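You operate a simulated robot arm through the tools that you are given. There is no shell and no other tool. Be economical: measure what you need, move in short steps, check, and stop when the job is done.

Carry out the task below with a simulated two-armed robot. There is one attempt and no reset: what you move stays moved.

## Task
Take the blue cloth from the service table and lay it out flat on the left half of the bench.

It is judged by the outcome, as a careful person would: the job done as asked, and still so three seconds after it is handed in. It fails if anything else is knocked over, pushed out of place, dropped, spilled or broken. Flat cloth is picked up by pressing the open fingertips on it (5 to 10 N) and closing them slowly along it; thin cloth reads only 2 to 8 mm in the jaws.

## Robot
Two 6-joint arms with two-finger grippers on one trunk, on a base that drives. Base frame: it is fixed to the floor where the robot stands at the start and does not move with it; the origin is under the middle of the robot, x ahead of it, y to its left, z up; the surface under the hand at the start is at about z = 860. Readings come in mm, degrees, newtons and seconds.
The left shoulder is at the start at [30, 178, 988], the right one opposite. With the tool pointing down near the work surface each hand reaches from about 340 to 840 mm from the robot's upright axis, wherever it stands, measured 20 degrees to its own side. Places, roughly: left half of the bench [-1400, -1000, 800]. Payload 2.54 kg a hand.
The tool frame of a hand sits at the grasp point between the pads (the TCP): z along the fingers, y along the line on which they close. The tips reach 30 mm beyond it. The gripper opens to 116 mm. The gripper's body begins 95 mm behind the TCP.
Orientation is told as [roll, pitch, yaw] about the base's x, y, z axes, in that order, counted from this pose: with the fingers straight down and closing along the base's y, the tool's x points along the base's -x, its y along +y and its z along -z.

## Interface
- The arms move only by the tool arm_command. It takes "left_moves", "right_moves" or both (then of equal length, played together; a hand with none holds still); each is a list of rows, each a list of 3 entries, a list of its own where there are three numbers: the shift along the tool's x, y, z in mm, then the turn, a rotation vector about the tool's x, y, z in degrees, then the opening, from 0 (shut) to 1 (fully open). In form: [[[x, y, z], [ax, ay, az], fingers], ...]. A call has 1 to 12 rows; each row is the pose to reach, as a shift and turn from the pose commanded when the call began, along the tool's axes at that moment. Rows are played at 5 a second. More than 50 mm and 8.6 degrees between two rows, or a gripper value outside its range, and nothing of the call is played. Where a pose cannot be reached the arm comes as near as it can. A force on the tool above 40 N (or 10 N above the force at the start of the call, whichever is more), or a blocked arm, ends the call early, and 0.2 s more pass. The fingers move at their own pace (about 153 mm/s each) and stop on an object; they squeeze with about 41 N. The grip force told is the motor's: it shows also when the fingers shut on nothing. Time passes only in rows, and 0.2 s behind the last, so rows that repeat a pose let the fingers close. It gives the time, the measured TCP pose, the force on the tool (base axes), the opening and the grip force at its end, in the units of the frame above (readings bear some noise), with the torque about the TCP (base axes, N m) and any sound that the robot's microphone picked up.
- Cameras (640 x 400 px; columns grow to the right, rows downward): "scene" is now at [27.5, 14.4, 1702.8]; the picture's right is [0.14, -0.99, 0.00], its down [-0.87, -0.13, -0.48] and it looks along [0.47, 0.07, -0.88] (base axes); focal length 258 px, centre (320, 200). "left" rides on the left gripper at [69, 15, -122] in its tool frame; the picture's right is [-0.21, 0.98, 0.00], its down [-0.83, -0.18, -0.53] and it looks along [-0.52, -0.11, 0.85] (tool axes); focal length 251 px, centre (320, 200). "right" rides on the right gripper at [69, -15, -122] in its tool frame; the picture's right is [0.21, 0.98, 0.00], its down [-0.83, 0.18, -0.53] and it looks along [-0.52, 0.11, 0.85] (tool axes); focal length 251 px, centre (320, 200). There is no depth. A picture from a camera that has moved, and an enlarged one, comes with that camera's place and axes in the base frame and with its lens. The place of the scene camera against the robot may be out by one fixed shift of up to 18 mm in any direction.
- capture(camera): a new picture of that camera. It takes no simulated time.
- lift_body(by): slides the trunk up (or, below 0, down) by that many mm; the arms and the scene camera ride with it, the base frame stays. It gives what a move gives, with no picture.
- base_move(legs): drives the robot by 1 to 6 legs, each [ahead, left, turn to the left] in mm, mm and degrees, along the robot's own axes; the way and the turn of a leg run together, so that a leg with both is an arc; at most 1500 mm and 180 degrees a leg. The arms and the cameras ride along, it lands a little off, and it stops where it bumps. It gives what a move gives.
- head_to(pan, tilt): turns the head with the scene camera to pan (to the left, within 143 degrees either way) and tilt (down, from -29 to 69), counted from straight ahead of the robot. It gives what a move gives.
- inspect(camera, box): a new picture of the part [left, top, right, bottom] of that camera's present view, enlarged. It takes no simulated time.
- job_done(): hands the job in; it is judged then, once.

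Work in short steps. Places have to be worked out from the pictures, the camera data and where the tool is seen: move nearer, look again, correct. Check each grasp and each placing, and mend what went wrong. You have 120 turns and 100 pictures in all, those below and enlarged ones among them. Open the grippers and draw the arms clear of the work before you hand the job in, unless the task says otherwise; then end with one line.

The tools are called after "Call:" as name(argument=value, ...) on one line, values as JSON. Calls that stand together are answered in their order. arm_command: Moves the arms, as the interface text tells. Its arguments: {"type":"object","properties":{"left_moves":{"type":"array","items":{"type":"array"}},"right_moves":{"type":"array","items":{"type":"array"}}},"required":[]} The other tools are called the same way: lift_body (by) slides the trunk up or down; base_move (legs) drives the base; head_to (pan, tilt) turns the head that bears the scene camera; capture (camera) takes a picture; inspect (camera, box) takes an enlarged picture of a part of a camera's view; job_done () hands the job in.

At the start:

```text
time: 0.0
left_ee_pos: [482.7, 319.6, 1007.2]
left_orientation: [0.0, 0.2, 0.0]
left_force: [1.2, 0.0, -0.3]
left_ft_torque: [0.02, 0.04, 0.01]
left_opening: 116.0
left_gripper_force: 0.0
right_ee_pos: [417.9, -97.3, 1086.8]
right_orientation: [-0.1, 0.0, 0.0]
right_force: [0.9, 0.0, -0.2]
right_ft_torque: [-0.04, -0.03, -0.02]
right_opening: 115.9
right_gripper_force: 0.0
trunk travel left (down, up): [-200.0, 340.0]
robot x, y, heading: [-3.2, 2.9, 0.3]
head pan, tilt: [8.2, 61.4]
```

scene: 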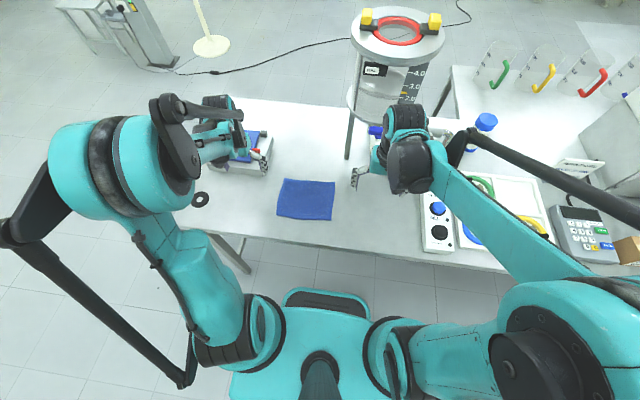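
right: 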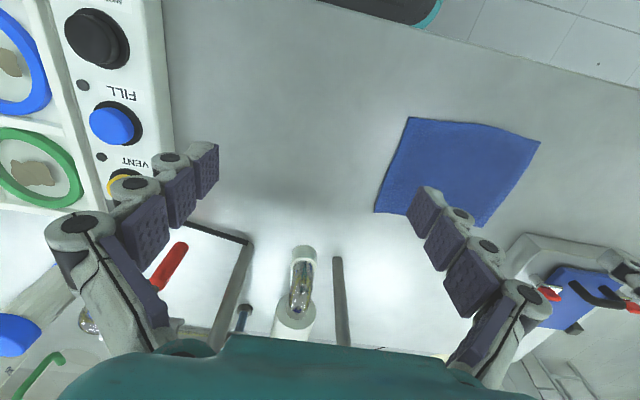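
left: 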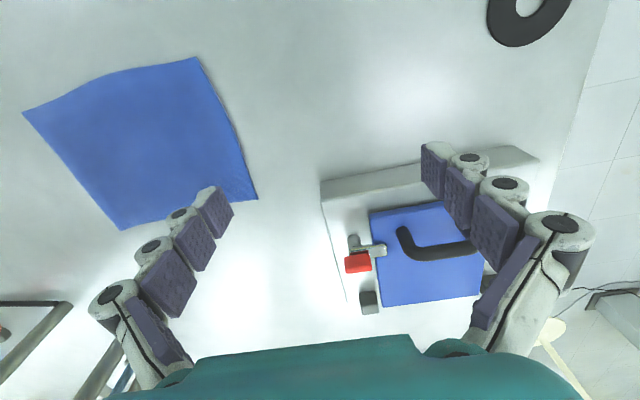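

The cloth lies at about (474, 133) on the service table, and the bench is behind me to the right. I turn the head toward the bench to see it before I grasp anything.

Call:
head_to(pan=-140, tilt=30)

Call:
capture(camera="scene")

```text
time: 2.3
left_ee_pos: [482.3, 320.0, 1006.3]
left_orientation: [0.0, -0.1, 0.0]
left_force: [0.7, 0.0, 0.0]
left_ft_torque: [-0.01, -0.02, 0.02]
left_opening: 116.2
left_gripper_force: 0.0
right_ee_pos: [420.0, -96.7, 1086.4]
right_orientation: [0.0, 0.0, 0.0]
right_force: [-0.1, -0.6, 0.1]
right_ft_torque: [-0.02, 0.0, 0.03]
right_opening: 115.9
right_gripper_force: 0.1
trunk travel left (down, up): [-200.0, 340.0]
robot x, y, heading: [-1.3, 3.1, -0.3]
head pan, tilt: [-140.0, 30.0]
```

```text
96 pictures are left
camera scene: at [-106.1, -53.1, 1746.6], right [-0.64, 0.77, 0.0], down [0.38, 0.32, -0.87], along [-0.66, -0.56, -0.5], focal length 258 px, centre (320, 200)
```

scene: 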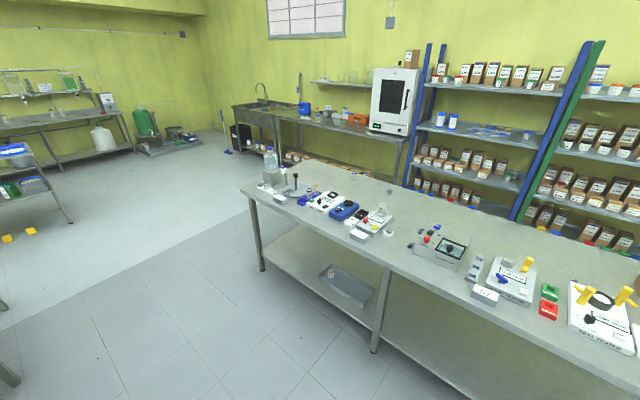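

The bench is the long table, with items along its near edge and free room behind them. I zoom in to find the free area.

Call:
inspect(camera="scene", box=[220, 120, 540, 320])

Call:
head_to(pan=143, tilt=35)

Call:
capture(camera="scene")

```text
2.00 times, centred on (380, 220) of scene
camera zoom: at [-106.1, -53.1, 1746.6], right [-0.64, 0.77, 0.0], down [0.38, 0.32, -0.87], along [-0.66, -0.56, -0.5], focal length 517 px, centre (200, 160)
```

zoom: 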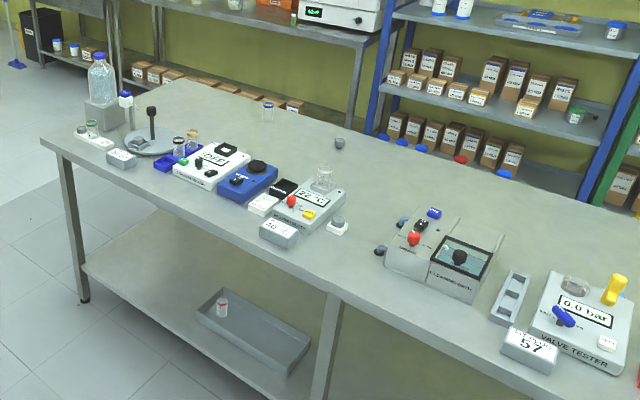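

```text
time: 6.2
left_ee_pos: [481.0, 317.7, 1006.3]
left_orientation: [0.0, 0.0, 0.0]
left_force: [-0.2, 1.0, 0.4]
left_ft_torque: [0.0, -0.02, 0.02]
left_opening: 116.1
left_gripper_force: 0.3
right_ee_pos: [419.4, -96.8, 1087.3]
right_orientation: [0.0, -0.1, -0.1]
right_force: [-0.1, 0.1, 0.1]
right_ft_torque: [0.02, 0.0, 0.0]
right_opening: 116.2
right_gripper_force: 0.0
trunk travel left (down, up): [-200.0, 340.0]
robot x, y, heading: [0.0, -3.4, -0.0]
head pan, tilt: [143.0, 35.0]
```

```text
94 pictures are left
camera scene: at [-107.2, 58.1, 1738.8], right [0.6, 0.8, 0.0], down [0.46, -0.35, -0.82], along [-0.65, 0.49, -0.57], focal length 258 px, centre (320, 200)
```

scene: 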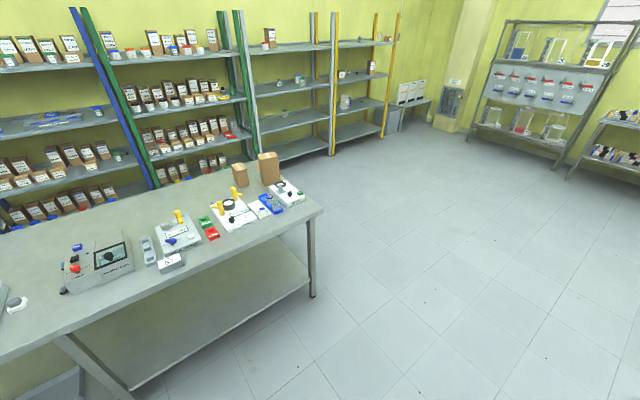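

The bench front edge runs along x≈-1075, from y≈-1690 to 800. Facing it, the left half is the -y half, and the free area is behind the items at roughly x -1550..-1750. From the left wrist camera the cloth corners are near-right (408,20), near-left (401,221), far-left (559,224) and far-right (570,22). I'll bring both hands above the two near corners with the fingers partly closed.

Call:
arm_command(left_moves=[[[10, -21, 10], [0, 0, 0], 0.26], [[21, -42, 22], [0, 0, 0], 0.26], [[31, -63, 35], [0, 0, 0], 0.26], [[42, -84, 48], [0, 0, 0], 0.26], [[52, -105, 62], [0, 0, 0], 0.26], [[63, -126, 76], [0, 0, 0], 0.26]], right_moves=[[[-1, 24, 26], [0, 0, 0], 0.26], [[-2, 48, 52], [0, 0, 0], 0.26], [[-3, 72, 78], [0, 0, 0], 0.26], [[-4, 96, 104], [0, 0, 0], 0.26], [[-5, 120, 130], [0, 0, 0], 0.26], [[-6, 145, 157], [0, 0, 0], 0.26]])

Call:
head_to(pan=10, tilt=62)

Call:
capture(camera="left")

Call:
capture(camera="right")

Call:
capture(camera="scene")

```text
time: 7.6
left_ee_pos: [421.3, 192.0, 929.7]
left_orientation: [0.0, 0.1, 0.0]
left_force: [0.5, -0.2, 0.4]
left_ft_torque: [-0.01, 0.01, 0.0]
left_opening: 29.8
left_gripper_force: 0.2
right_ee_pos: [427.5, 50.3, 926.9]
right_orientation: [0.0, 0.0, 0.0]
right_force: [0.8, 0.2, 0.4]
right_ft_torque: [-0.01, 0.0, -0.01]
right_opening: 30.0
right_gripper_force: 0.1
trunk travel left (down, up): [-200.0, 340.0]
robot x, y, heading: [2.8, -2.0, -0.1]
head pan, tilt: [143.0, 35.0]
```

```text
time: 9.8
left_ee_pos: [420.3, 193.0, 929.5]
left_orientation: [0.0, 0.0, 0.0]
left_force: [0.4, 0.5, 0.0]
left_ft_torque: [0.03, -0.01, -0.01]
left_opening: 30.2
left_gripper_force: 0.1
right_ee_pos: [426.9, 49.6, 929.6]
right_orientation: [-0.1, -0.1, 0.0]
right_force: [-0.5, -0.4, -1.1]
right_ft_torque: [-0.01, 0.01, 0.01]
right_opening: 30.2
right_gripper_force: 0.0
trunk travel left (down, up): [-200.0, 340.0]
robot x, y, heading: [0.7, 2.4, -0.0]
head pan, tilt: [10.0, 62.0]
```

```text
93 pictures are left
camera left: at [351.7, 207.6, 1052.6], right [0.21, 0.98, 0.0], down [0.83, -0.18, 0.53], along [0.52, -0.11, -0.85], focal length 251 px, centre (320, 200)
```

left: 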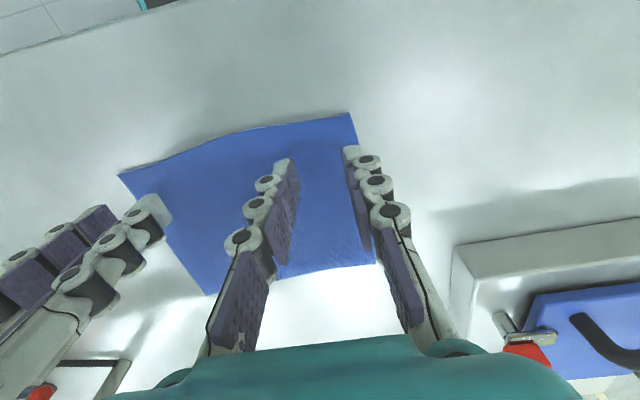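

```text
92 pictures are left
camera right: at [356.6, 33.5, 1050.5], right [-0.21, 0.98, 0.0], down [0.83, 0.18, 0.53], along [0.52, 0.11, -0.85], focal length 251 px, centre (320, 200)
```

right: 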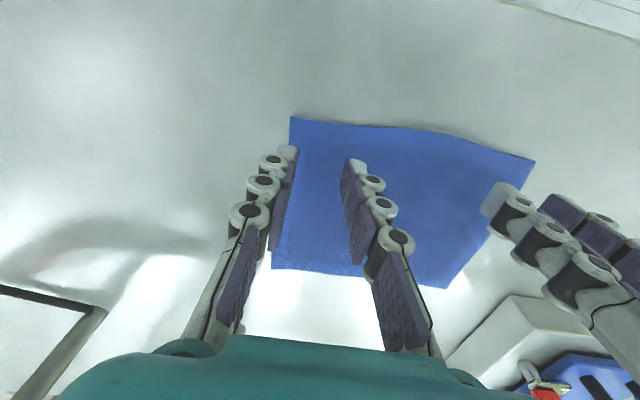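

```text
91 pictures are left
camera scene: at [26.5, 16.3, 1702.2], right [0.17, -0.98, 0.0], down [-0.87, -0.15, -0.47], along [0.46, 0.08, -0.88], focal length 258 px, centre (320, 200)
```

scene: 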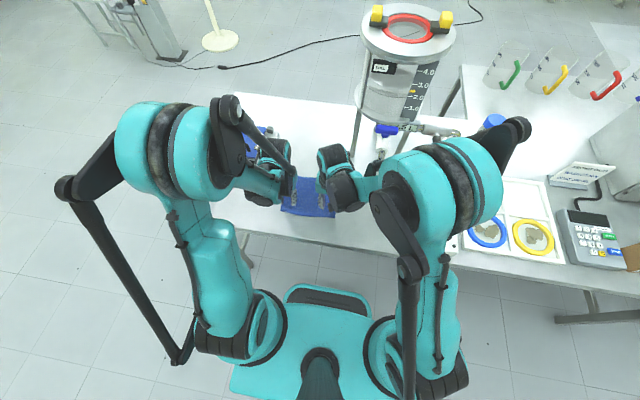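

The corners measured again match: near-left (400,221), near-right (407,22). The fingers sit inside the cloth corners, so I descend to about 4 mm above the table.

Call:
arm_command(left_moves=[[[0, -1, 12], [0, 0, 0], 0.26], [[0, -2, 24], [0, 0, 0], 0.26], [[0, -2, 34], [0, 0, 0], 0.26], [[0, -2, 35], [0, 0, 0], 0.26]], right_moves=[[[0, 0, 12], [0, 0, 0], 0.26], [[0, 0, 24], [0, 0, 0], 0.26], [[0, 0, 34], [0, 0, 0], 0.26], [[0, 0, 35], [0, 0, 0], 0.26]])

```text
time: 10.8
left_ee_pos: [419.4, 189.9, 896.0]
left_orientation: [-0.1, 0.0, 0.0]
left_force: [0.4, 0.0, -0.2]
left_ft_torque: [0.0, 0.0, 0.01]
left_opening: 30.2
left_gripper_force: 0.0
right_ee_pos: [424.2, 48.2, 895.8]
right_orientation: [0.0, 0.0, 0.0]
right_force: [0.7, 0.2, 0.6]
right_ft_torque: [0.02, -0.03, -0.03]
right_opening: 29.9
right_gripper_force: 0.1
trunk travel left (down, up): [-200.0, 340.0]
robot x, y, heading: [-4.3, 3.5, -0.2]
head pan, tilt: [10.0, 62.0]
```

No contact yet. I step down another 4 mm slowly.

Call:
arm_command(left_moves=[[[0, 0, 2], [0, 0, 0], 0.26], [[0, 0, 3], [0, 0, 0], 0.26], [[0, 0, 4], [0, 0, 0], 0.26], [[0, 0, 4], [0, 0, 0], 0.26]], right_moves=[[[0, 0, 2], [0, 0, 0], 0.26], [[0, 0, 3], [0, 0, 0], 0.26], [[0, 0, 4], [0, 0, 0], 0.26], [[0, 0, 4], [0, 0, 0], 0.26]])

```text
time: 11.8
left_ee_pos: [417.7, 191.1, 892.4]
left_orientation: [0.0, 0.0, -0.1]
left_force: [1.5, -0.7, 11.3]
left_ft_torque: [-0.03, -0.03, 0.05]
left_opening: 31.3
left_gripper_force: 0.6
right_ee_pos: [424.0, 48.0, 892.1]
right_orientation: [0.1, 0.0, 0.0]
right_force: [0.8, 2.3, 20.4]
right_ft_torque: [0.24, 0.01, -0.01]
right_opening: 28.7
right_gripper_force: 0.0
trunk travel left (down, up): [-200.0, 340.0]
robot x, y, heading: [0.8, -2.8, -0.1]
head pan, tilt: [10.0, 62.0]
```

Both hands are in contact, left 11 N and right 20 N. I ease off a little and then close slowly along the cloth.

Call:
arm_command(left_moves=[[[0, 0, -0.3], [0, 0, 0], 0.26], [[0, 0, -0.3], [0, 0, 0], 0.24], [[0, 0, -0.3], [0, 0, 0], 0.21], [[0, 0, -0.3], [0, 0, 0], 0.18], [[0, 0, -0.3], [0, 0, 0], 0.15], [[0, 0, -0.3], [0, 0, 0], 0.12], [[0, 0, -0.3], [0, 0, 0], 0.09], [[0, 0, -0.3], [0, 0, 0], 0.06], [[0, 0, -0.3], [0, 0, 0], 0.03], [[0, 0, -0.3], [0, 0, 0], 0], [[0, 0, -0.3], [0, 0, 0], 0], [[0, 0, -0.3], [0, 0, 0], 0]], right_moves=[[[0, 0, -1.2], [0, 0, 0], 0.26], [[0, 0, -1.2], [0, 0, 0], 0.24], [[0, 0, -1.2], [0, 0, 0], 0.21], [[0, 0, -1.2], [0, 0, 0], 0.18], [[0, 0, -1.2], [0, 0, 0], 0.15], [[0, 0, -1.2], [0, 0, 0], 0.12], [[0, 0, -1.2], [0, 0, 0], 0.09], [[0, 0, -1.2], [0, 0, 0], 0.06], [[0, 0, -1.2], [0, 0, 0], 0.03], [[0, 0, -1.2], [0, 0, 0], 0], [[0, 0, -1.2], [0, 0, 0], 0], [[0, 0, -1.2], [0, 0, 0], 0]])

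Call:
capture(camera="left")

Call:
capture(camera="right")

```text
time: 14.4
left_ee_pos: [418.7, 190.0, 891.1]
left_orientation: [0.0, 0.0, 0.1]
left_force: [-0.7, 0.0, -0.1]
left_ft_torque: [0.01, 0.0, 0.04]
left_opening: 0.0
left_gripper_force: 28.9
right_ee_pos: [425.2, 47.8, 891.9]
right_orientation: [0.1, 0.0, -0.1]
right_force: [1.1, -0.8, 2.7]
right_ft_torque: [0.01, 0.03, -0.05]
right_opening: 4.2
right_gripper_force: 33.6
trunk travel left (down, up): [-200.0, 340.0]
robot x, y, heading: [-1.6, -2.0, 0.1]
head pan, tilt: [10.0, 62.0]
```

```text
90 pictures are left
camera left: at [349.9, 205.6, 1014.6], right [0.21, 0.98, 0.0], down [0.83, -0.18, 0.53], along [0.52, -0.11, -0.85], focal length 251 px, centre (320, 200)
```

left: 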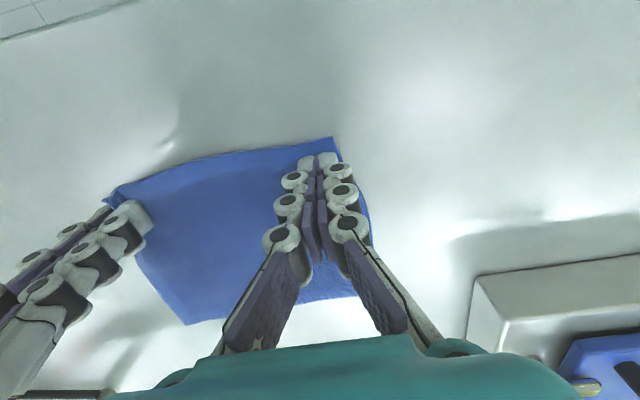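

```text
89 pictures are left
camera right: at [354.6, 31.9, 1014.6], right [-0.21, 0.98, 0.0], down [0.83, 0.18, 0.53], along [0.52, 0.11, -0.85], focal length 251 px, centre (320, 200)
```

right: 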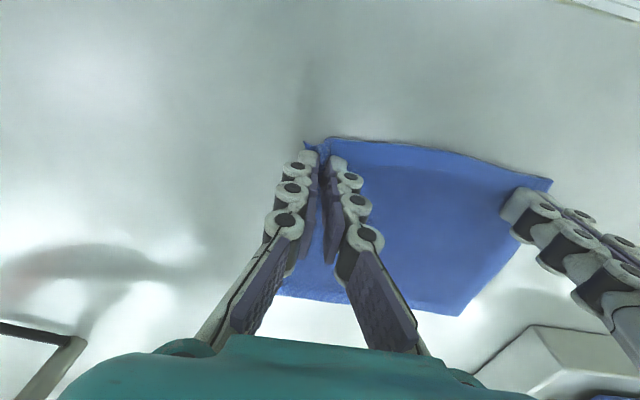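

The right hand holds the cloth (4.2 mm), but the left closed on nothing. The left corner has shifted to about (401, 203). I lift the left hand slightly, move it 15 mm inward, reopen and press again.

Call:
arm_command(left_moves=[[[0, 0, -12], [0, 0, 0], 0.0], [[0, -16, -12], [0, 0, 0], 0.26], [[0, -16, -12], [0, 0, 0], 0.26], [[0, -16, -4], [0, 0, 0], 0.26], [[0, -16, 0], [0, 0, 0], 0.26], [[0, -16, 0.3], [0, 0, 0], 0.26]])

Call:
capture(camera="left")

```text
time: 15.8
left_ee_pos: [418.6, 174.2, 893.3]
left_orientation: [0.0, 0.1, -0.1]
left_force: [2.3, -0.2, 11.7]
left_ft_torque: [0.06, -0.02, 0.03]
left_opening: 30.4
left_gripper_force: 0.1
right_ee_pos: [423.7, 48.0, 892.0]
right_orientation: [0.0, 0.1, 0.1]
right_force: [0.2, 0.5, 1.2]
right_ft_torque: [0.0, 0.0, -0.01]
right_opening: 4.0
right_gripper_force: 33.1
trunk travel left (down, up): [-200.0, 340.0]
robot x, y, heading: [0.3, -1.6, -0.2]
head pan, tilt: [10.0, 62.0]
```

```text
88 pictures are left
camera left: at [349.5, 189.6, 1014.9], right [0.21, 0.98, 0.0], down [0.83, -0.18, 0.53], along [0.52, -0.11, -0.85], focal length 251 px, centre (320, 200)
```

left: 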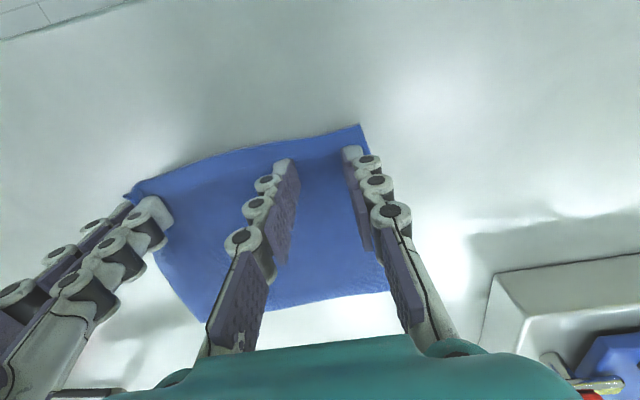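

I press at 11.7 N with the fingers inside the corner, and close slowly while holding that pressure.

Call:
arm_command(left_moves=[[[0, 0, 0.2], [0, 0, 0], 0.24], [[0, 0, 0.2], [0, 0, 0], 0.22], [[0, 0, 0.2], [0, 0, 0], 0.195], [[0, 0, 0.2], [0, 0, 0], 0.17], [[0, 0, 0.2], [0, 0, 0], 0.145], [[0, 0, 0.2], [0, 0, 0], 0.12], [[0, 0, 0.2], [0, 0, 0], 0.095], [[0, 0, 0.2], [0, 0, 0], 0.07], [[0, 0, 0.2], [0, 0, 0], 0.045], [[0, 0, 0.2], [0, 0, 0], 0.02], [[0, 0, 0.2], [0, 0, 0], 0], [[0, 0, 0.2], [0, 0, 0], 0]])

Call:
capture(camera="left")

```text
time: 18.4
left_ee_pos: [419.3, 173.5, 892.0]
left_orientation: [0.0, 0.0, -0.1]
left_force: [0.9, -5.8, 3.1]
left_ft_torque: [-0.15, 0.01, 0.01]
left_opening: 3.6
left_gripper_force: 32.6
right_ee_pos: [424.2, 47.7, 892.4]
right_orientation: [-0.1, 0.1, 0.1]
right_force: [-0.6, 6.1, 1.4]
right_ft_torque: [0.17, 0.01, -0.07]
right_opening: 3.9
right_gripper_force: 32.5
trunk travel left (down, up): [-200.0, 340.0]
robot x, y, heading: [2.1, 2.2, 0.0]
head pan, tilt: [10.0, 62.0]
```

```text
87 pictures are left
camera left: at [349.3, 189.4, 1014.1], right [0.21, 0.98, 0.0], down [0.83, -0.18, 0.53], along [0.52, -0.11, -0.85], focal length 251 px, centre (320, 200)
```

left: 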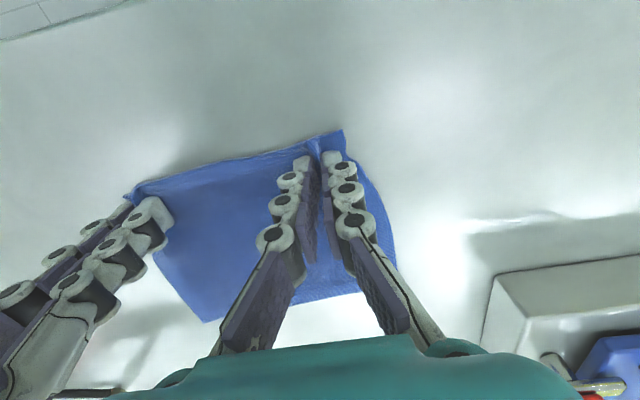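

Both hands hold the cloth (3.6 and 3.9 mm), with about 6 N tension between them. I bring them 2 mm closer and lift straight up.

Call:
arm_command(left_moves=[[[0, -1.5, -10], [0, 0, 0], 0], [[0, -1.5, -35], [0, 0, 0], 0], [[0, -1.5, -65], [0, 0, 0], 0], [[0, -1.5, -100], [0, 0, 0], 0], [[0, -1.5, -140], [0, 0, 0], 0], [[0, -1.5, -180], [0, 0, 0], 0], [[0, -1.5, -210], [0, 0, 0], 0], [[0, -1.5, -210], [0, 0, 0], 0]], right_moves=[[[0, 1.5, -10], [0, 0, 0], 0], [[0, 1.5, -35], [0, 0, 0], 0], [[0, 1.5, -65], [0, 0, 0], 0], [[0, 1.5, -100], [0, 0, 0], 0], [[0, 1.5, -140], [0, 0, 0], 0], [[0, 1.5, -180], [0, 0, 0], 0], [[0, 1.5, -210], [0, 0, 0], 0], [[0, 1.5, -210], [0, 0, 0], 0]])

Call:
capture(camera="scene")

Call:
capture(camera="left")

```text
time: 20.2
left_ee_pos: [419.2, 172.7, 1102.8]
left_orientation: [-0.1, 0.0, -0.1]
left_force: [0.9, -0.7, -2.0]
left_ft_torque: [-0.01, 0.01, -0.03]
left_opening: 4.7
left_gripper_force: 34.1
right_ee_pos: [424.2, 51.5, 1104.0]
right_orientation: [0.1, -0.1, -0.1]
right_force: [-0.7, 1.3, -0.8]
right_ft_torque: [0.03, -0.01, -0.04]
right_opening: 4.0
right_gripper_force: 32.7
trunk travel left (down, up): [-200.0, 340.0]
robot x, y, heading: [-0.5, -3.6, -0.1]
head pan, tilt: [10.0, 62.0]
```

```text
86 pictures are left
camera scene: at [27.3, 16.4, 1702.1], right [0.17, -0.98, 0.0], down [-0.87, -0.15, -0.47], along [0.46, 0.08, -0.88], focal length 258 px, centre (320, 200)
```

scene: 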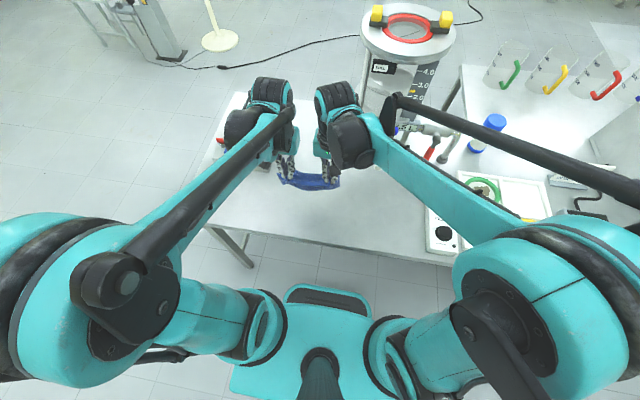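

```text
85 pictures are left
camera left: at [350.8, 187.6, 1225.0], right [0.21, 0.98, 0.0], down [0.83, -0.18, 0.53], along [0.52, -0.11, -0.85], focal length 251 px, centre (320, 200)
```

left: 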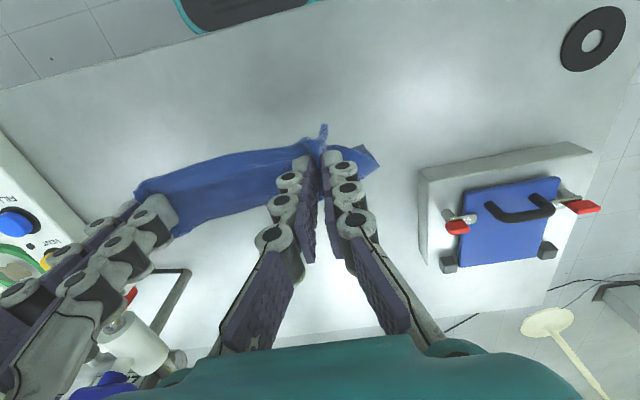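

The cloth hangs cleanly from both hands. I raise the trunk by 100 mm for carrying, then back away, strafe right and turn to face the bench.

Call:
lift_body(by=100)

Call:
base_move(legs=[[-400, 0, 0], [0, -850, 0], [0, 0, 90], [0, 0, 90]])

Call:
head_to(pan=0, tilt=45)

Call:
capture(camera="scene")

```text
time: 21.5
left_ee_pos: [419.2, 173.0, 1201.4]
left_orientation: [0.0, 0.0, -0.1]
left_force: [0.0, -1.9, -0.8]
left_ft_torque: [-0.01, 0.01, 0.0]
left_opening: 4.7
left_gripper_force: 35.6
right_ee_pos: [424.0, 51.2, 1204.4]
right_orientation: [0.0, 0.0, 0.0]
right_force: [0.2, 1.1, 0.5]
right_ft_torque: [0.04, 0.02, -0.01]
right_opening: 3.8
right_gripper_force: 33.3
trunk travel left (down, up): [-300.0, 240.0]
robot x, y, heading: [-1.6, -1.4, 0.0]
head pan, tilt: [10.0, 62.0]
```

```text
time: 35.7
left_ee_pos: [-807.1, -1030.9, 1202.5]
left_orientation: [0.1, 0.0, -179.8]
left_force: [0.1, 0.7, -1.6]
left_ft_torque: [0.0, 0.02, -0.01]
left_opening: 4.8
left_gripper_force: 34.7
right_ee_pos: [-812.0, -909.2, 1204.3]
right_orientation: [-0.1, 0.0, -179.7]
right_force: [0.4, -0.2, -0.8]
right_ft_torque: [-0.01, 0.01, -0.1]
right_opening: 3.1
right_gripper_force: 31.8
trunk travel left (down, up): [-300.0, 240.0]
robot x, y, heading: [-391.3, -855.2, -179.7]
head pan, tilt: [10.0, 62.0]
```

```text
time: 36.5
left_ee_pos: [-807.7, -1029.7, 1202.3]
left_orientation: [0.0, 0.0, -179.7]
left_force: [1.1, 0.3, 1.7]
left_ft_torque: [0.04, -0.02, -0.02]
left_opening: 2.3
left_gripper_force: 30.6
right_ee_pos: [-811.6, -909.8, 1204.6]
right_orientation: [0.1, 0.0, -179.7]
right_force: [-0.5, -0.5, -0.4]
right_ft_torque: [-0.01, -0.01, -0.05]
right_opening: 3.5
right_gripper_force: 32.5
trunk travel left (down, up): [-300.0, 240.0]
robot x, y, heading: [-386.2, -859.7, -179.6]
head pan, tilt: [0.0, 45.0]
```

```text
84 pictures are left
camera scene: at [-447.5, -850.9, 1823.9], right [-0.01, 1.0, 0.0], down [0.71, 0.0, -0.71], along [-0.71, 0.0, -0.71], focal length 258 px, centre (320, 200)
```

scene: 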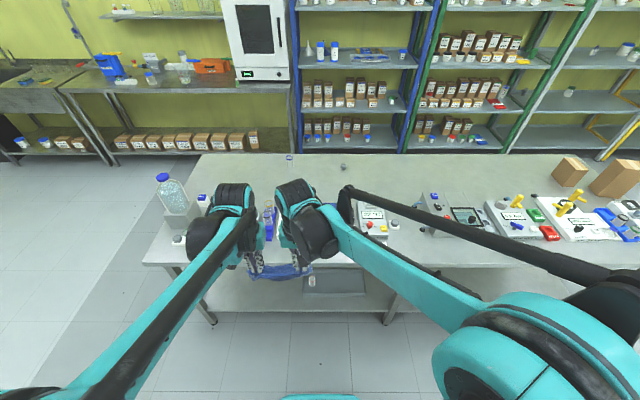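

The bench top works out at z≈855, with its front edge at x≈-1020 and the left half at y<-424. I zoom in on the free area behind the items.

Call:
inspect(camera="scene", box=[140, 140, 460, 290])

Call:
capture(camera="left")

Call:
capture(camera="right")

```text
2.00 times, centred on (300, 215) of scene
camera zoom: at [-447.5, -850.9, 1823.9], right [-0.01, 1.0, 0.0], down [0.71, 0.0, -0.71], along [-0.71, 0.0, -0.71], focal length 517 px, centre (360, 170)
```

zoom: 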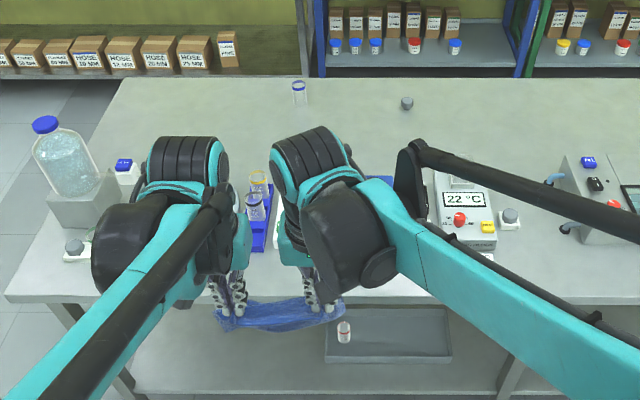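

```text
82 pictures are left
camera left: at [-738.5, -1045.1, 1324.9], right [-0.21, -0.98, 0.0], down [-0.83, 0.18, 0.53], along [-0.52, 0.11, -0.85], focal length 251 px, centre (320, 200)
```

left: 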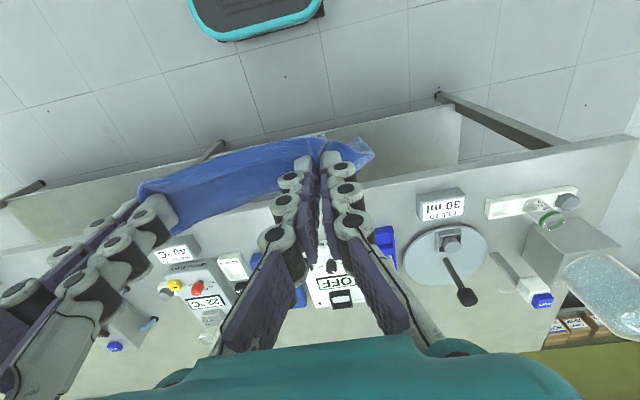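

```text
81 pictures are left
camera right: at [-744.8, -894.4, 1326.6], right [0.22, -0.98, 0.0], down [-0.82, -0.19, 0.53], along [-0.52, -0.12, -0.85], focal length 251 px, centre (320, 200)
```

right: 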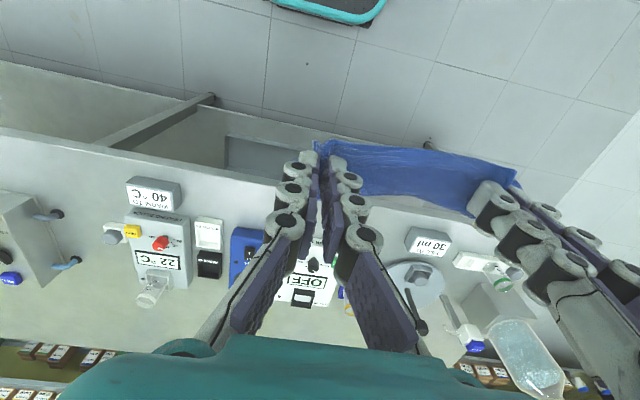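

Free area confirmed: x -1430..-1680 around y≈-865, clear of the glass (-1713,-1035) and the grey knob (-1700,-715). The base front is about 295 mm ahead of the axis, so the axis can go to about x=-690. I center the hands on the robot, then drive 300 mm forward.

Call:
arm_command(left_moves=[[[0, -35, 0], [0, 0, 0], 0], [[0, -70, 0], [0, 0, 0], 0], [[0, -108, 0], [0, 0, 0], 0], [[0, -108, 0], [0, 0, 0], 0]], right_moves=[[[0, -35, 0], [0, 0, 0], 0], [[0, -70, 0], [0, 0, 0], 0], [[0, -106, 0], [0, 0, 0], 0], [[0, -106, 0], [0, 0, 0], 0]])

Call:
base_move(legs=[[290, 0, 0]])

Call:
capture(camera="scene")

Call:
capture(camera="left")

```text
time: 37.5
left_ee_pos: [-807.4, -923.1, 1202.3]
left_orientation: [-0.1, 0.1, -179.7]
left_force: [0.1, 0.0, -1.2]
left_ft_torque: [0.03, -0.03, 0.0]
left_opening: 4.4
left_gripper_force: 34.1
right_ee_pos: [-813.0, -804.3, 1204.6]
right_orientation: [-0.1, -0.1, -179.6]
right_force: [0.7, -0.7, 0.3]
right_ft_torque: [0.05, 0.03, -0.05]
right_opening: 3.7
right_gripper_force: 32.8
trunk travel left (down, up): [-300.0, 240.0]
robot x, y, heading: [-387.9, -856.0, -179.6]
head pan, tilt: [0.0, 45.0]
```

```text
time: 39.5
left_ee_pos: [-1098.2, -925.2, 1202.4]
left_orientation: [-0.1, 0.0, -179.6]
left_force: [0.3, -0.3, 1.6]
left_ft_torque: [-0.03, 0.0, 0.02]
left_opening: 3.3
left_gripper_force: 34.5
right_ee_pos: [-1105.9, -805.8, 1203.7]
right_orientation: [0.1, 0.0, -179.6]
right_force: [0.1, -0.1, 0.2]
right_ft_torque: [0.03, -0.03, -0.06]
right_opening: 3.4
right_gripper_force: 32.4
trunk travel left (down, up): [-300.0, 240.0]
robot x, y, heading: [-676.3, -856.1, -179.6]
head pan, tilt: [0.0, 45.0]
```

```text
80 pictures are left
camera scene: at [-739.7, -852.8, 1824.0], right [-0.01, 1.0, 0.0], down [0.71, 0.01, -0.71], along [-0.71, -0.01, -0.71], focal length 258 px, centre (320, 200)
```

scene: 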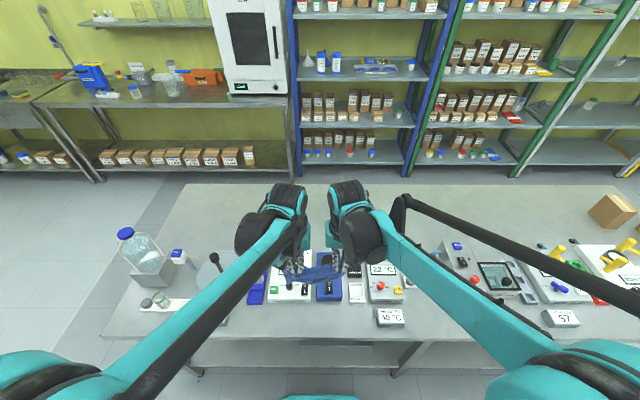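

```text
79 pictures are left
camera left: at [-1029.6, -939.7, 1324.6], right [-0.21, -0.98, 0.0], down [-0.83, 0.18, 0.53], along [-0.52, 0.11, -0.85], focal length 251 px, centre (320, 200)
```

left: 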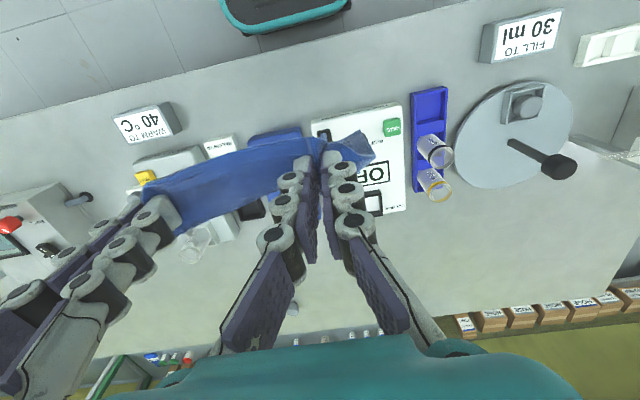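

Hands and cloth are clear above the items, and the free zone starts behind x≈-1400. I extend both hands forward by 350 mm at this height.

Call:
arm_command(left_moves=[[[-30, 0, 0], [0, 0, 0], 0], [[-65, 0, 0], [0, 0, 0], 0], [[-100, 0, 0], [0, 0, 0], 0], [[-135, 0, 0], [0, 0, 0], 0], [[-170, 0, 0], [0, 0, 0], 0], [[-205, 0, 0], [0, 0, 0], 0], [[-240, 0, 0], [0, 0, 0], 0], [[-275, 0, 0], [0, 0, 0], 0], [[-310, 0, 0], [0, 0, 0], 0], [[-335, 0, 0], [0, 0, 0], 0], [[-350, 0, 0], [0, 0, 0], 0], [[-350, 0, 0], [0, 0, 0], 0]], right_moves=[[[-30, 0, 0], [0, 0, 0], 0], [[-65, 0, 0], [0, 0, 0], 0], [[-100, 0, 0], [0, 0, 0], 0], [[-135, 0, 0], [0, 0, 0], 0], [[-170, 0, 0], [0, 0, 0], 0], [[-205, 0, 0], [0, 0, 0], 0], [[-240, 0, 0], [0, 0, 0], 0], [[-275, 0, 0], [0, 0, 0], 0], [[-310, 0, 0], [0, 0, 0], 0], [[-335, 0, 0], [0, 0, 0], 0], [[-345, 0, 0], [0, 0, 0], 0], [[-345, 0, 0], [0, 0, 0], 0]])

Call:
capture(camera="scene")

Call:
capture(camera="left")

```text
time: 42.1
left_ee_pos: [-1446.8, -928.2, 1203.2]
left_orientation: [0.0, 0.0, -179.6]
left_force: [1.2, 0.2, 1.6]
left_ft_torque: [0.03, -0.01, 0.0]
left_opening: 2.4
left_gripper_force: 29.6
right_ee_pos: [-1447.6, -809.2, 1205.1]
right_orientation: [0.0, 0.0, -179.6]
right_force: [0.3, 0.2, -0.8]
right_ft_torque: [0.02, 0.04, -0.01]
right_opening: 3.6
right_gripper_force: 33.0
trunk travel left (down, up): [-300.0, 240.0]
robot x, y, heading: [-681.6, -855.9, -179.5]
head pan, tilt: [0.0, 45.0]
```

```text
78 pictures are left
camera scene: at [-737.6, -852.6, 1824.1], right [-0.01, 1.0, 0.0], down [0.71, 0.01, -0.71], along [-0.71, -0.01, -0.71], focal length 258 px, centre (320, 200)
```

scene: 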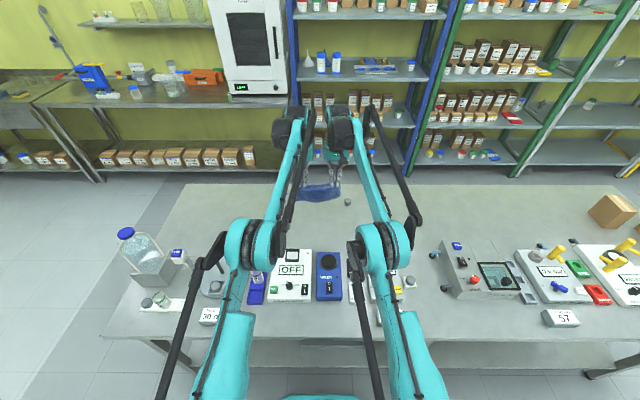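

```text
77 pictures are left
camera left: at [-1378.0, -942.9, 1325.0], right [-0.21, -0.98, 0.0], down [-0.83, 0.18, 0.53], along [-0.52, 0.11, -0.85], focal length 251 px, centre (320, 200)
```

left: 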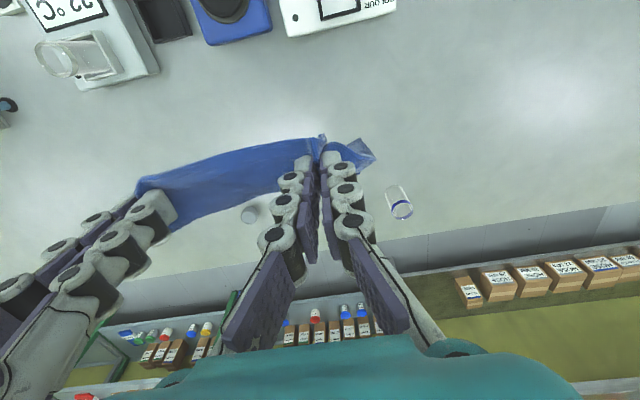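

The free strip spans x -1365..-1640, which is plenty for the 165 mm depth. I move the hands out to x≈-1560 while lowering to z≈1075 and tilting the fingers 24° outward for reach.

Call:
arm_command(left_moves=[[[-18, 0, 21], [0, -4, 0], 0], [[-36, 0, 42], [0, -8, 0], 0], [[-54, 0, 63], [0, -12, 0], 0], [[-72, 0, 84], [0, -16, 0], 0], [[-92, 0, 106], [0, -20, 0], 0], [[-113, 0, 128], [0, -24, 0], 0], [[-113, 0, 128], [0, -24, 0], 0]], right_moves=[[[-18, 0, 21], [0, -4, 0], 0], [[-36, 0, 42], [0, -8, 0], 0], [[-54, 0, 63], [0, -12, 0], 0], [[-72, 0, 84], [0, -16, 0], 0], [[-92, 0, 107], [0, -20, 0], 0], [[-113, 0, 130], [0, -24, 0], 0], [[-113, 0, 130], [0, -24, 0], 0]])

Call:
inspect(camera="scene", box=[200, 120, 440, 270])

Call:
capture(camera="left")

```text
time: 43.7
left_ee_pos: [-1558.2, -928.7, 1076.0]
left_orientation: [0.1, -24.1, -179.6]
left_force: [-0.3, 0.2, -1.0]
left_ft_torque: [-0.01, 0.01, 0.01]
left_opening: 4.3
left_gripper_force: 32.2
right_ee_pos: [-1563.3, -807.8, 1076.6]
right_orientation: [0.0, -24.1, -179.6]
right_force: [0.9, 0.2, 0.4]
right_ft_torque: [0.02, 0.03, -0.05]
right_opening: 3.7
right_gripper_force: 32.1
trunk travel left (down, up): [-300.0, 240.0]
robot x, y, heading: [-684.1, -855.0, -179.6]
head pan, tilt: [0.0, 45.0]
```

```text
2.67 times, centred on (320, 195) of scene
camera zoom: at [-737.5, -852.8, 1824.1], right [-0.01, 1.0, 0.0], down [0.71, 0.01, -0.71], along [-0.71, -0.01, -0.71], focal length 689 px, centre (320, 213)
```

zoom: 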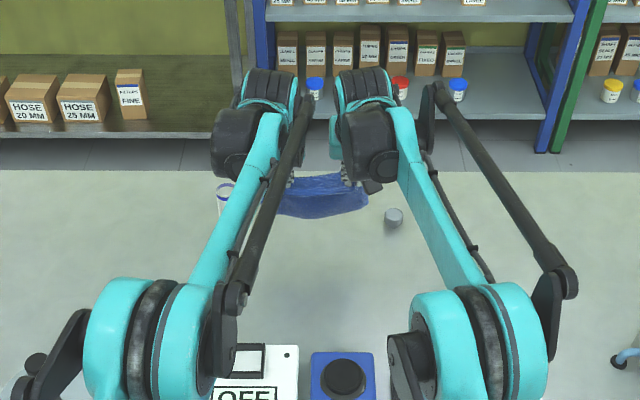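

```text
75 pictures are left
camera left: at [-1445.7, -942.0, 1158.7], right [-0.19, -0.98, 0.09], down [-0.54, 0.18, 0.82], along [-0.82, 0.11, -0.56], focal length 251 px, centre (320, 200)
```

left: 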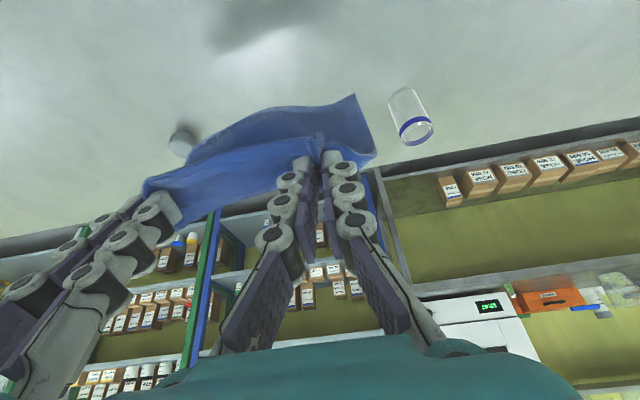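

Both hands reached x≈-1560 and the cloth hangs in front of the knob and glass with clearance. I lower 45 mm vertically so the bottom edge just meets the bench.

Call:
arm_command(left_moves=[[[6, 0, 14], [0, 0, 0], 0], [[12, 0, 27], [0, 0, 0], 0], [[18.3, 0, 41], [0, 0, 0], 0], [[18.3, 0, 41], [0, 0, 0], 0]], right_moves=[[[6, 0, 14], [0, 0, 0], 0], [[12, 0, 27], [0, 0, 0], 0], [[18.3, 0, 41], [0, 0, 0], 0], [[18.3, 0, 41], [0, 0, 0], 0]])

Call:
inspect(camera="scene", box=[240, 150, 400, 250])

Call:
capture(camera="left")

Call:
capture(camera="right")

```text
time: 44.7
left_ee_pos: [-1560.6, -927.5, 1030.4]
left_orientation: [0.1, -24.0, -179.6]
left_force: [0.2, 0.4, 0.3]
left_ft_torque: [0.04, 0.01, -0.02]
left_opening: 3.0
left_gripper_force: 29.8
right_ee_pos: [-1563.2, -808.3, 1029.4]
right_orientation: [0.0, -24.0, -179.5]
right_force: [0.4, -0.3, 0.7]
right_ft_torque: [-0.01, 0.03, -0.06]
right_opening: 3.4
right_gripper_force: 32.1
trunk travel left (down, up): [-300.0, 240.0]
robot x, y, heading: [-682.7, -854.8, -179.4]
head pan, tilt: [0.0, 45.0]
```

```text
4.00 times, centred on (320, 200) of scene
camera zoom: at [-738.2, -852.6, 1824.0], right [-0.01, 1.0, 0.0], down [0.71, 0.01, -0.71], along [-0.71, -0.01, -0.71], focal length 1034 px, centre (320, 200)
```

zoom: 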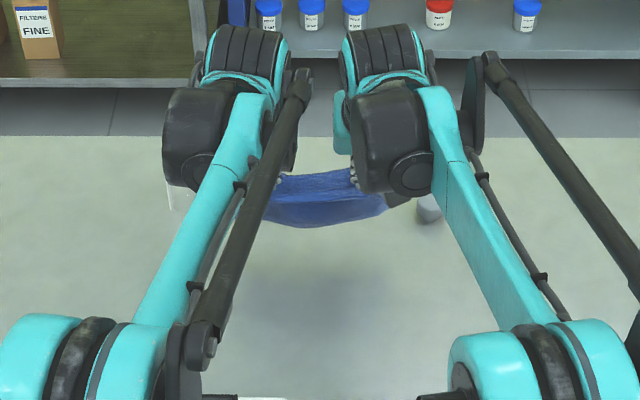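

```text
73 pictures are left
camera left: at [-1447.7, -942.5, 1113.2], right [-0.19, -0.98, 0.09], down [-0.54, 0.18, 0.82], along [-0.82, 0.11, -0.56], focal length 251 px, centre (320, 200)
```

left: 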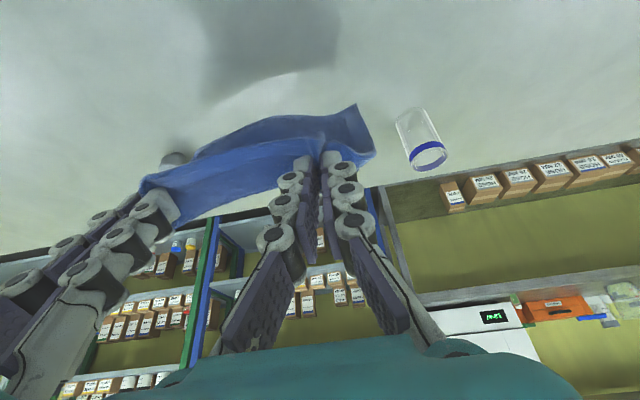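

```text
72 pictures are left
camera right: at [-1451.6, -793.4, 1112.8], right [0.2, -0.98, -0.09], down [-0.54, -0.19, 0.82], along [-0.82, -0.12, -0.56], focal length 251 px, centre (320, 200)
```

right: 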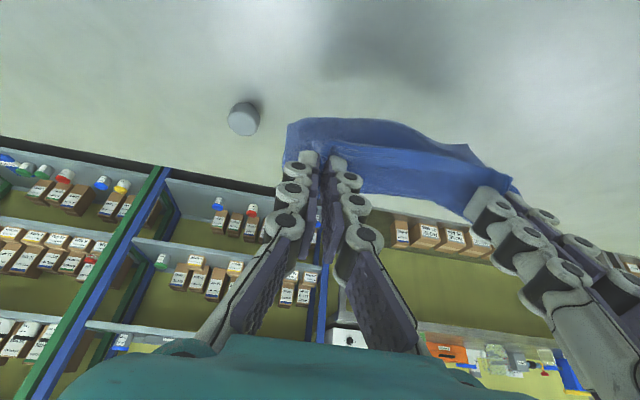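

The cloth curves outward and down, so the bottom edge may already be close to the bench further out. I begin the laying motion by moving down and back together in small increments, un-tilting as I go.

Call:
arm_command(left_moves=[[[13, 0, 5], [0, 2, 0], 0], [[26, 0, 10], [0, 3, 0], 0], [[40, 0, 15], [0, 5, 0], 0], [[53, 0, 20], [0, 6, 0], 0], [[66, 0, 25.4], [0, 8, 0], 0], [[66, 0, 25.4], [0, 8, 0], 0]], right_moves=[[[13, 0, 5], [0, 2, 0], 0], [[26, 0, 10], [0, 3, 0], 0], [[40, 0, 15], [0, 5, 0], 0], [[53, 0, 20], [0, 6, 0], 0], [[66, 0, 25.4], [0, 8, 0], 0], [[66, 0, 25.4], [0, 8, 0], 0]])

Call:
inspect(camera="scene", box=[240, 150, 400, 250])

Call:
capture(camera="left")

Call:
capture(camera="right")

```text
time: 46.1
left_ee_pos: [-1509.9, -927.9, 979.7]
left_orientation: [0.0, -16.0, -179.6]
left_force: [0.4, 1.2, -1.1]
left_ft_torque: [0.0, -0.01, -0.01]
left_opening: 4.3
left_gripper_force: 31.3
right_ee_pos: [-1511.8, -808.0, 979.2]
right_orientation: [0.0, -16.0, -179.6]
right_force: [1.1, -1.0, 0.4]
right_ft_torque: [-0.02, 0.02, -0.05]
right_opening: 3.3
right_gripper_force: 32.8
trunk travel left (down, up): [-300.0, 240.0]
robot x, y, heading: [-681.6, -857.4, -179.5]
head pan, tilt: [0.0, 45.0]
```

```text
4.00 times, centred on (320, 200) of scene
camera zoom: at [-738.5, -852.7, 1824.0], right [-0.01, 1.0, 0.0], down [0.71, 0.01, -0.71], along [-0.71, -0.01, -0.71], focal length 1034 px, centre (320, 200)
```

zoom: 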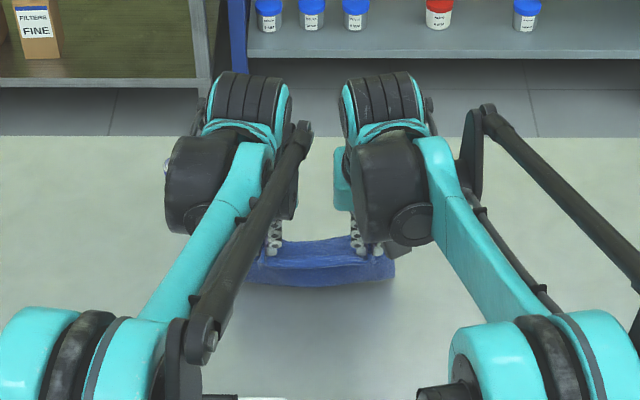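

```text
70 pictures are left
camera left: at [-1410.3, -941.9, 1078.7], right [-0.2, -0.98, 0.06], down [-0.65, 0.18, 0.74], along [-0.73, 0.11, -0.67], focal length 251 px, centre (320, 200)
```

left: 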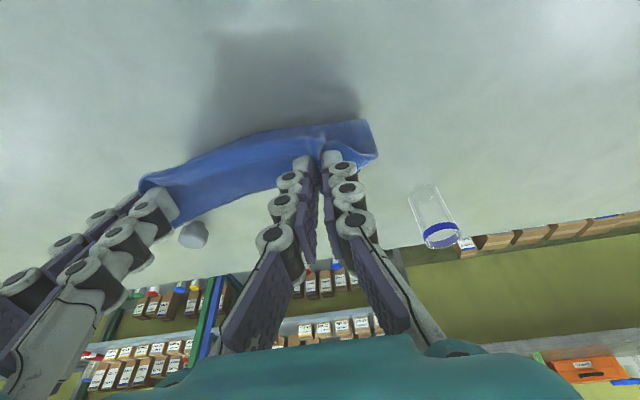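

```text
69 pictures are left
camera right: at [-1413.2, -792.8, 1078.0], right [0.21, -0.98, -0.06], down [-0.65, -0.19, 0.74], along [-0.73, -0.12, -0.67], focal length 251 px, centre (320, 200)
```

right: 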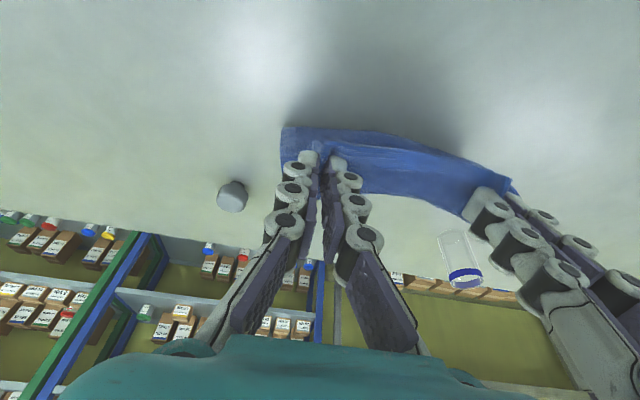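

The knob and glass are clear, and the cloth reaches down and outward. I continue down and back.

Call:
arm_command(left_moves=[[[11, 0, 7], [0, 2, 0], 0], [[23, 0, 14], [0, 3, 0], 0], [[34, 0, 21], [0, 5, 0], 0], [[46, 0, 28], [0, 6, 0], 0], [[57, 0, 35], [0, 8, 0], 0], [[57, 0, 35], [0, 8, 0], 0]], right_moves=[[[11, 0, 7], [0, 2, 0], 0], [[23, 0, 14], [0, 3, 0], 0], [[34, 0, 21], [0, 5, 0], 0], [[46, 0, 28], [0, 6, 0], 0], [[57, 0, 35], [0, 8, 0], 0], [[57, 0, 35], [0, 8, 0], 0]])

Call:
inspect(camera="scene", box=[240, 160, 400, 260])

Call:
capture(camera="left")

Call:
capture(camera="right")

```text
time: 47.5
left_ee_pos: [-1466.2, -927.1, 930.1]
left_orientation: [0.0, -8.1, -179.6]
left_force: [-0.9, 0.7, 0.0]
left_ft_torque: [-0.02, 0.03, 0.01]
left_opening: 5.0
left_gripper_force: 35.7
right_ee_pos: [-1467.3, -807.7, 929.5]
right_orientation: [0.0, -8.0, -179.7]
right_force: [0.8, -0.1, -1.0]
right_ft_torque: [0.01, 0.06, -0.05]
right_opening: 3.6
right_gripper_force: 32.4
trunk travel left (down, up): [-300.0, 240.0]
robot x, y, heading: [-679.0, -852.9, -179.5]
head pan, tilt: [0.0, 45.0]
```

```text
4.00 times, centred on (320, 210) of scene
camera zoom: at [-738.5, -852.7, 1824.0], right [-0.01, 1.0, 0.0], down [0.71, 0.01, -0.71], along [-0.71, -0.01, -0.71], focal length 1034 px, centre (320, 160)
```

zoom: 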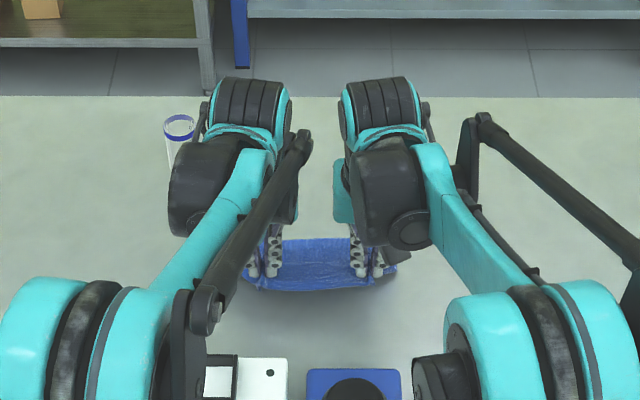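

```text
67 pictures are left
camera left: at [-1380.2, -942.0, 1042.2], right [-0.21, -0.98, 0.03], down [-0.74, 0.18, 0.64], along [-0.63, 0.11, -0.77], focal length 251 px, centre (320, 200)
```

left: 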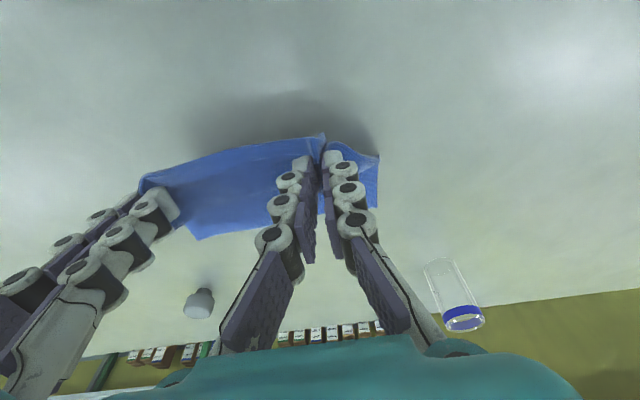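

```text
66 pictures are left
camera right: at [-1382.9, -792.9, 1041.2], right [0.22, -0.98, -0.03], down [-0.74, -0.19, 0.64], along [-0.63, -0.12, -0.76], focal length 251 px, centre (320, 200)
```

right: 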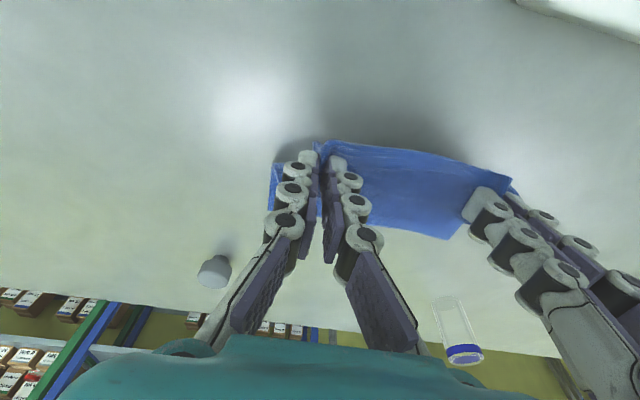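

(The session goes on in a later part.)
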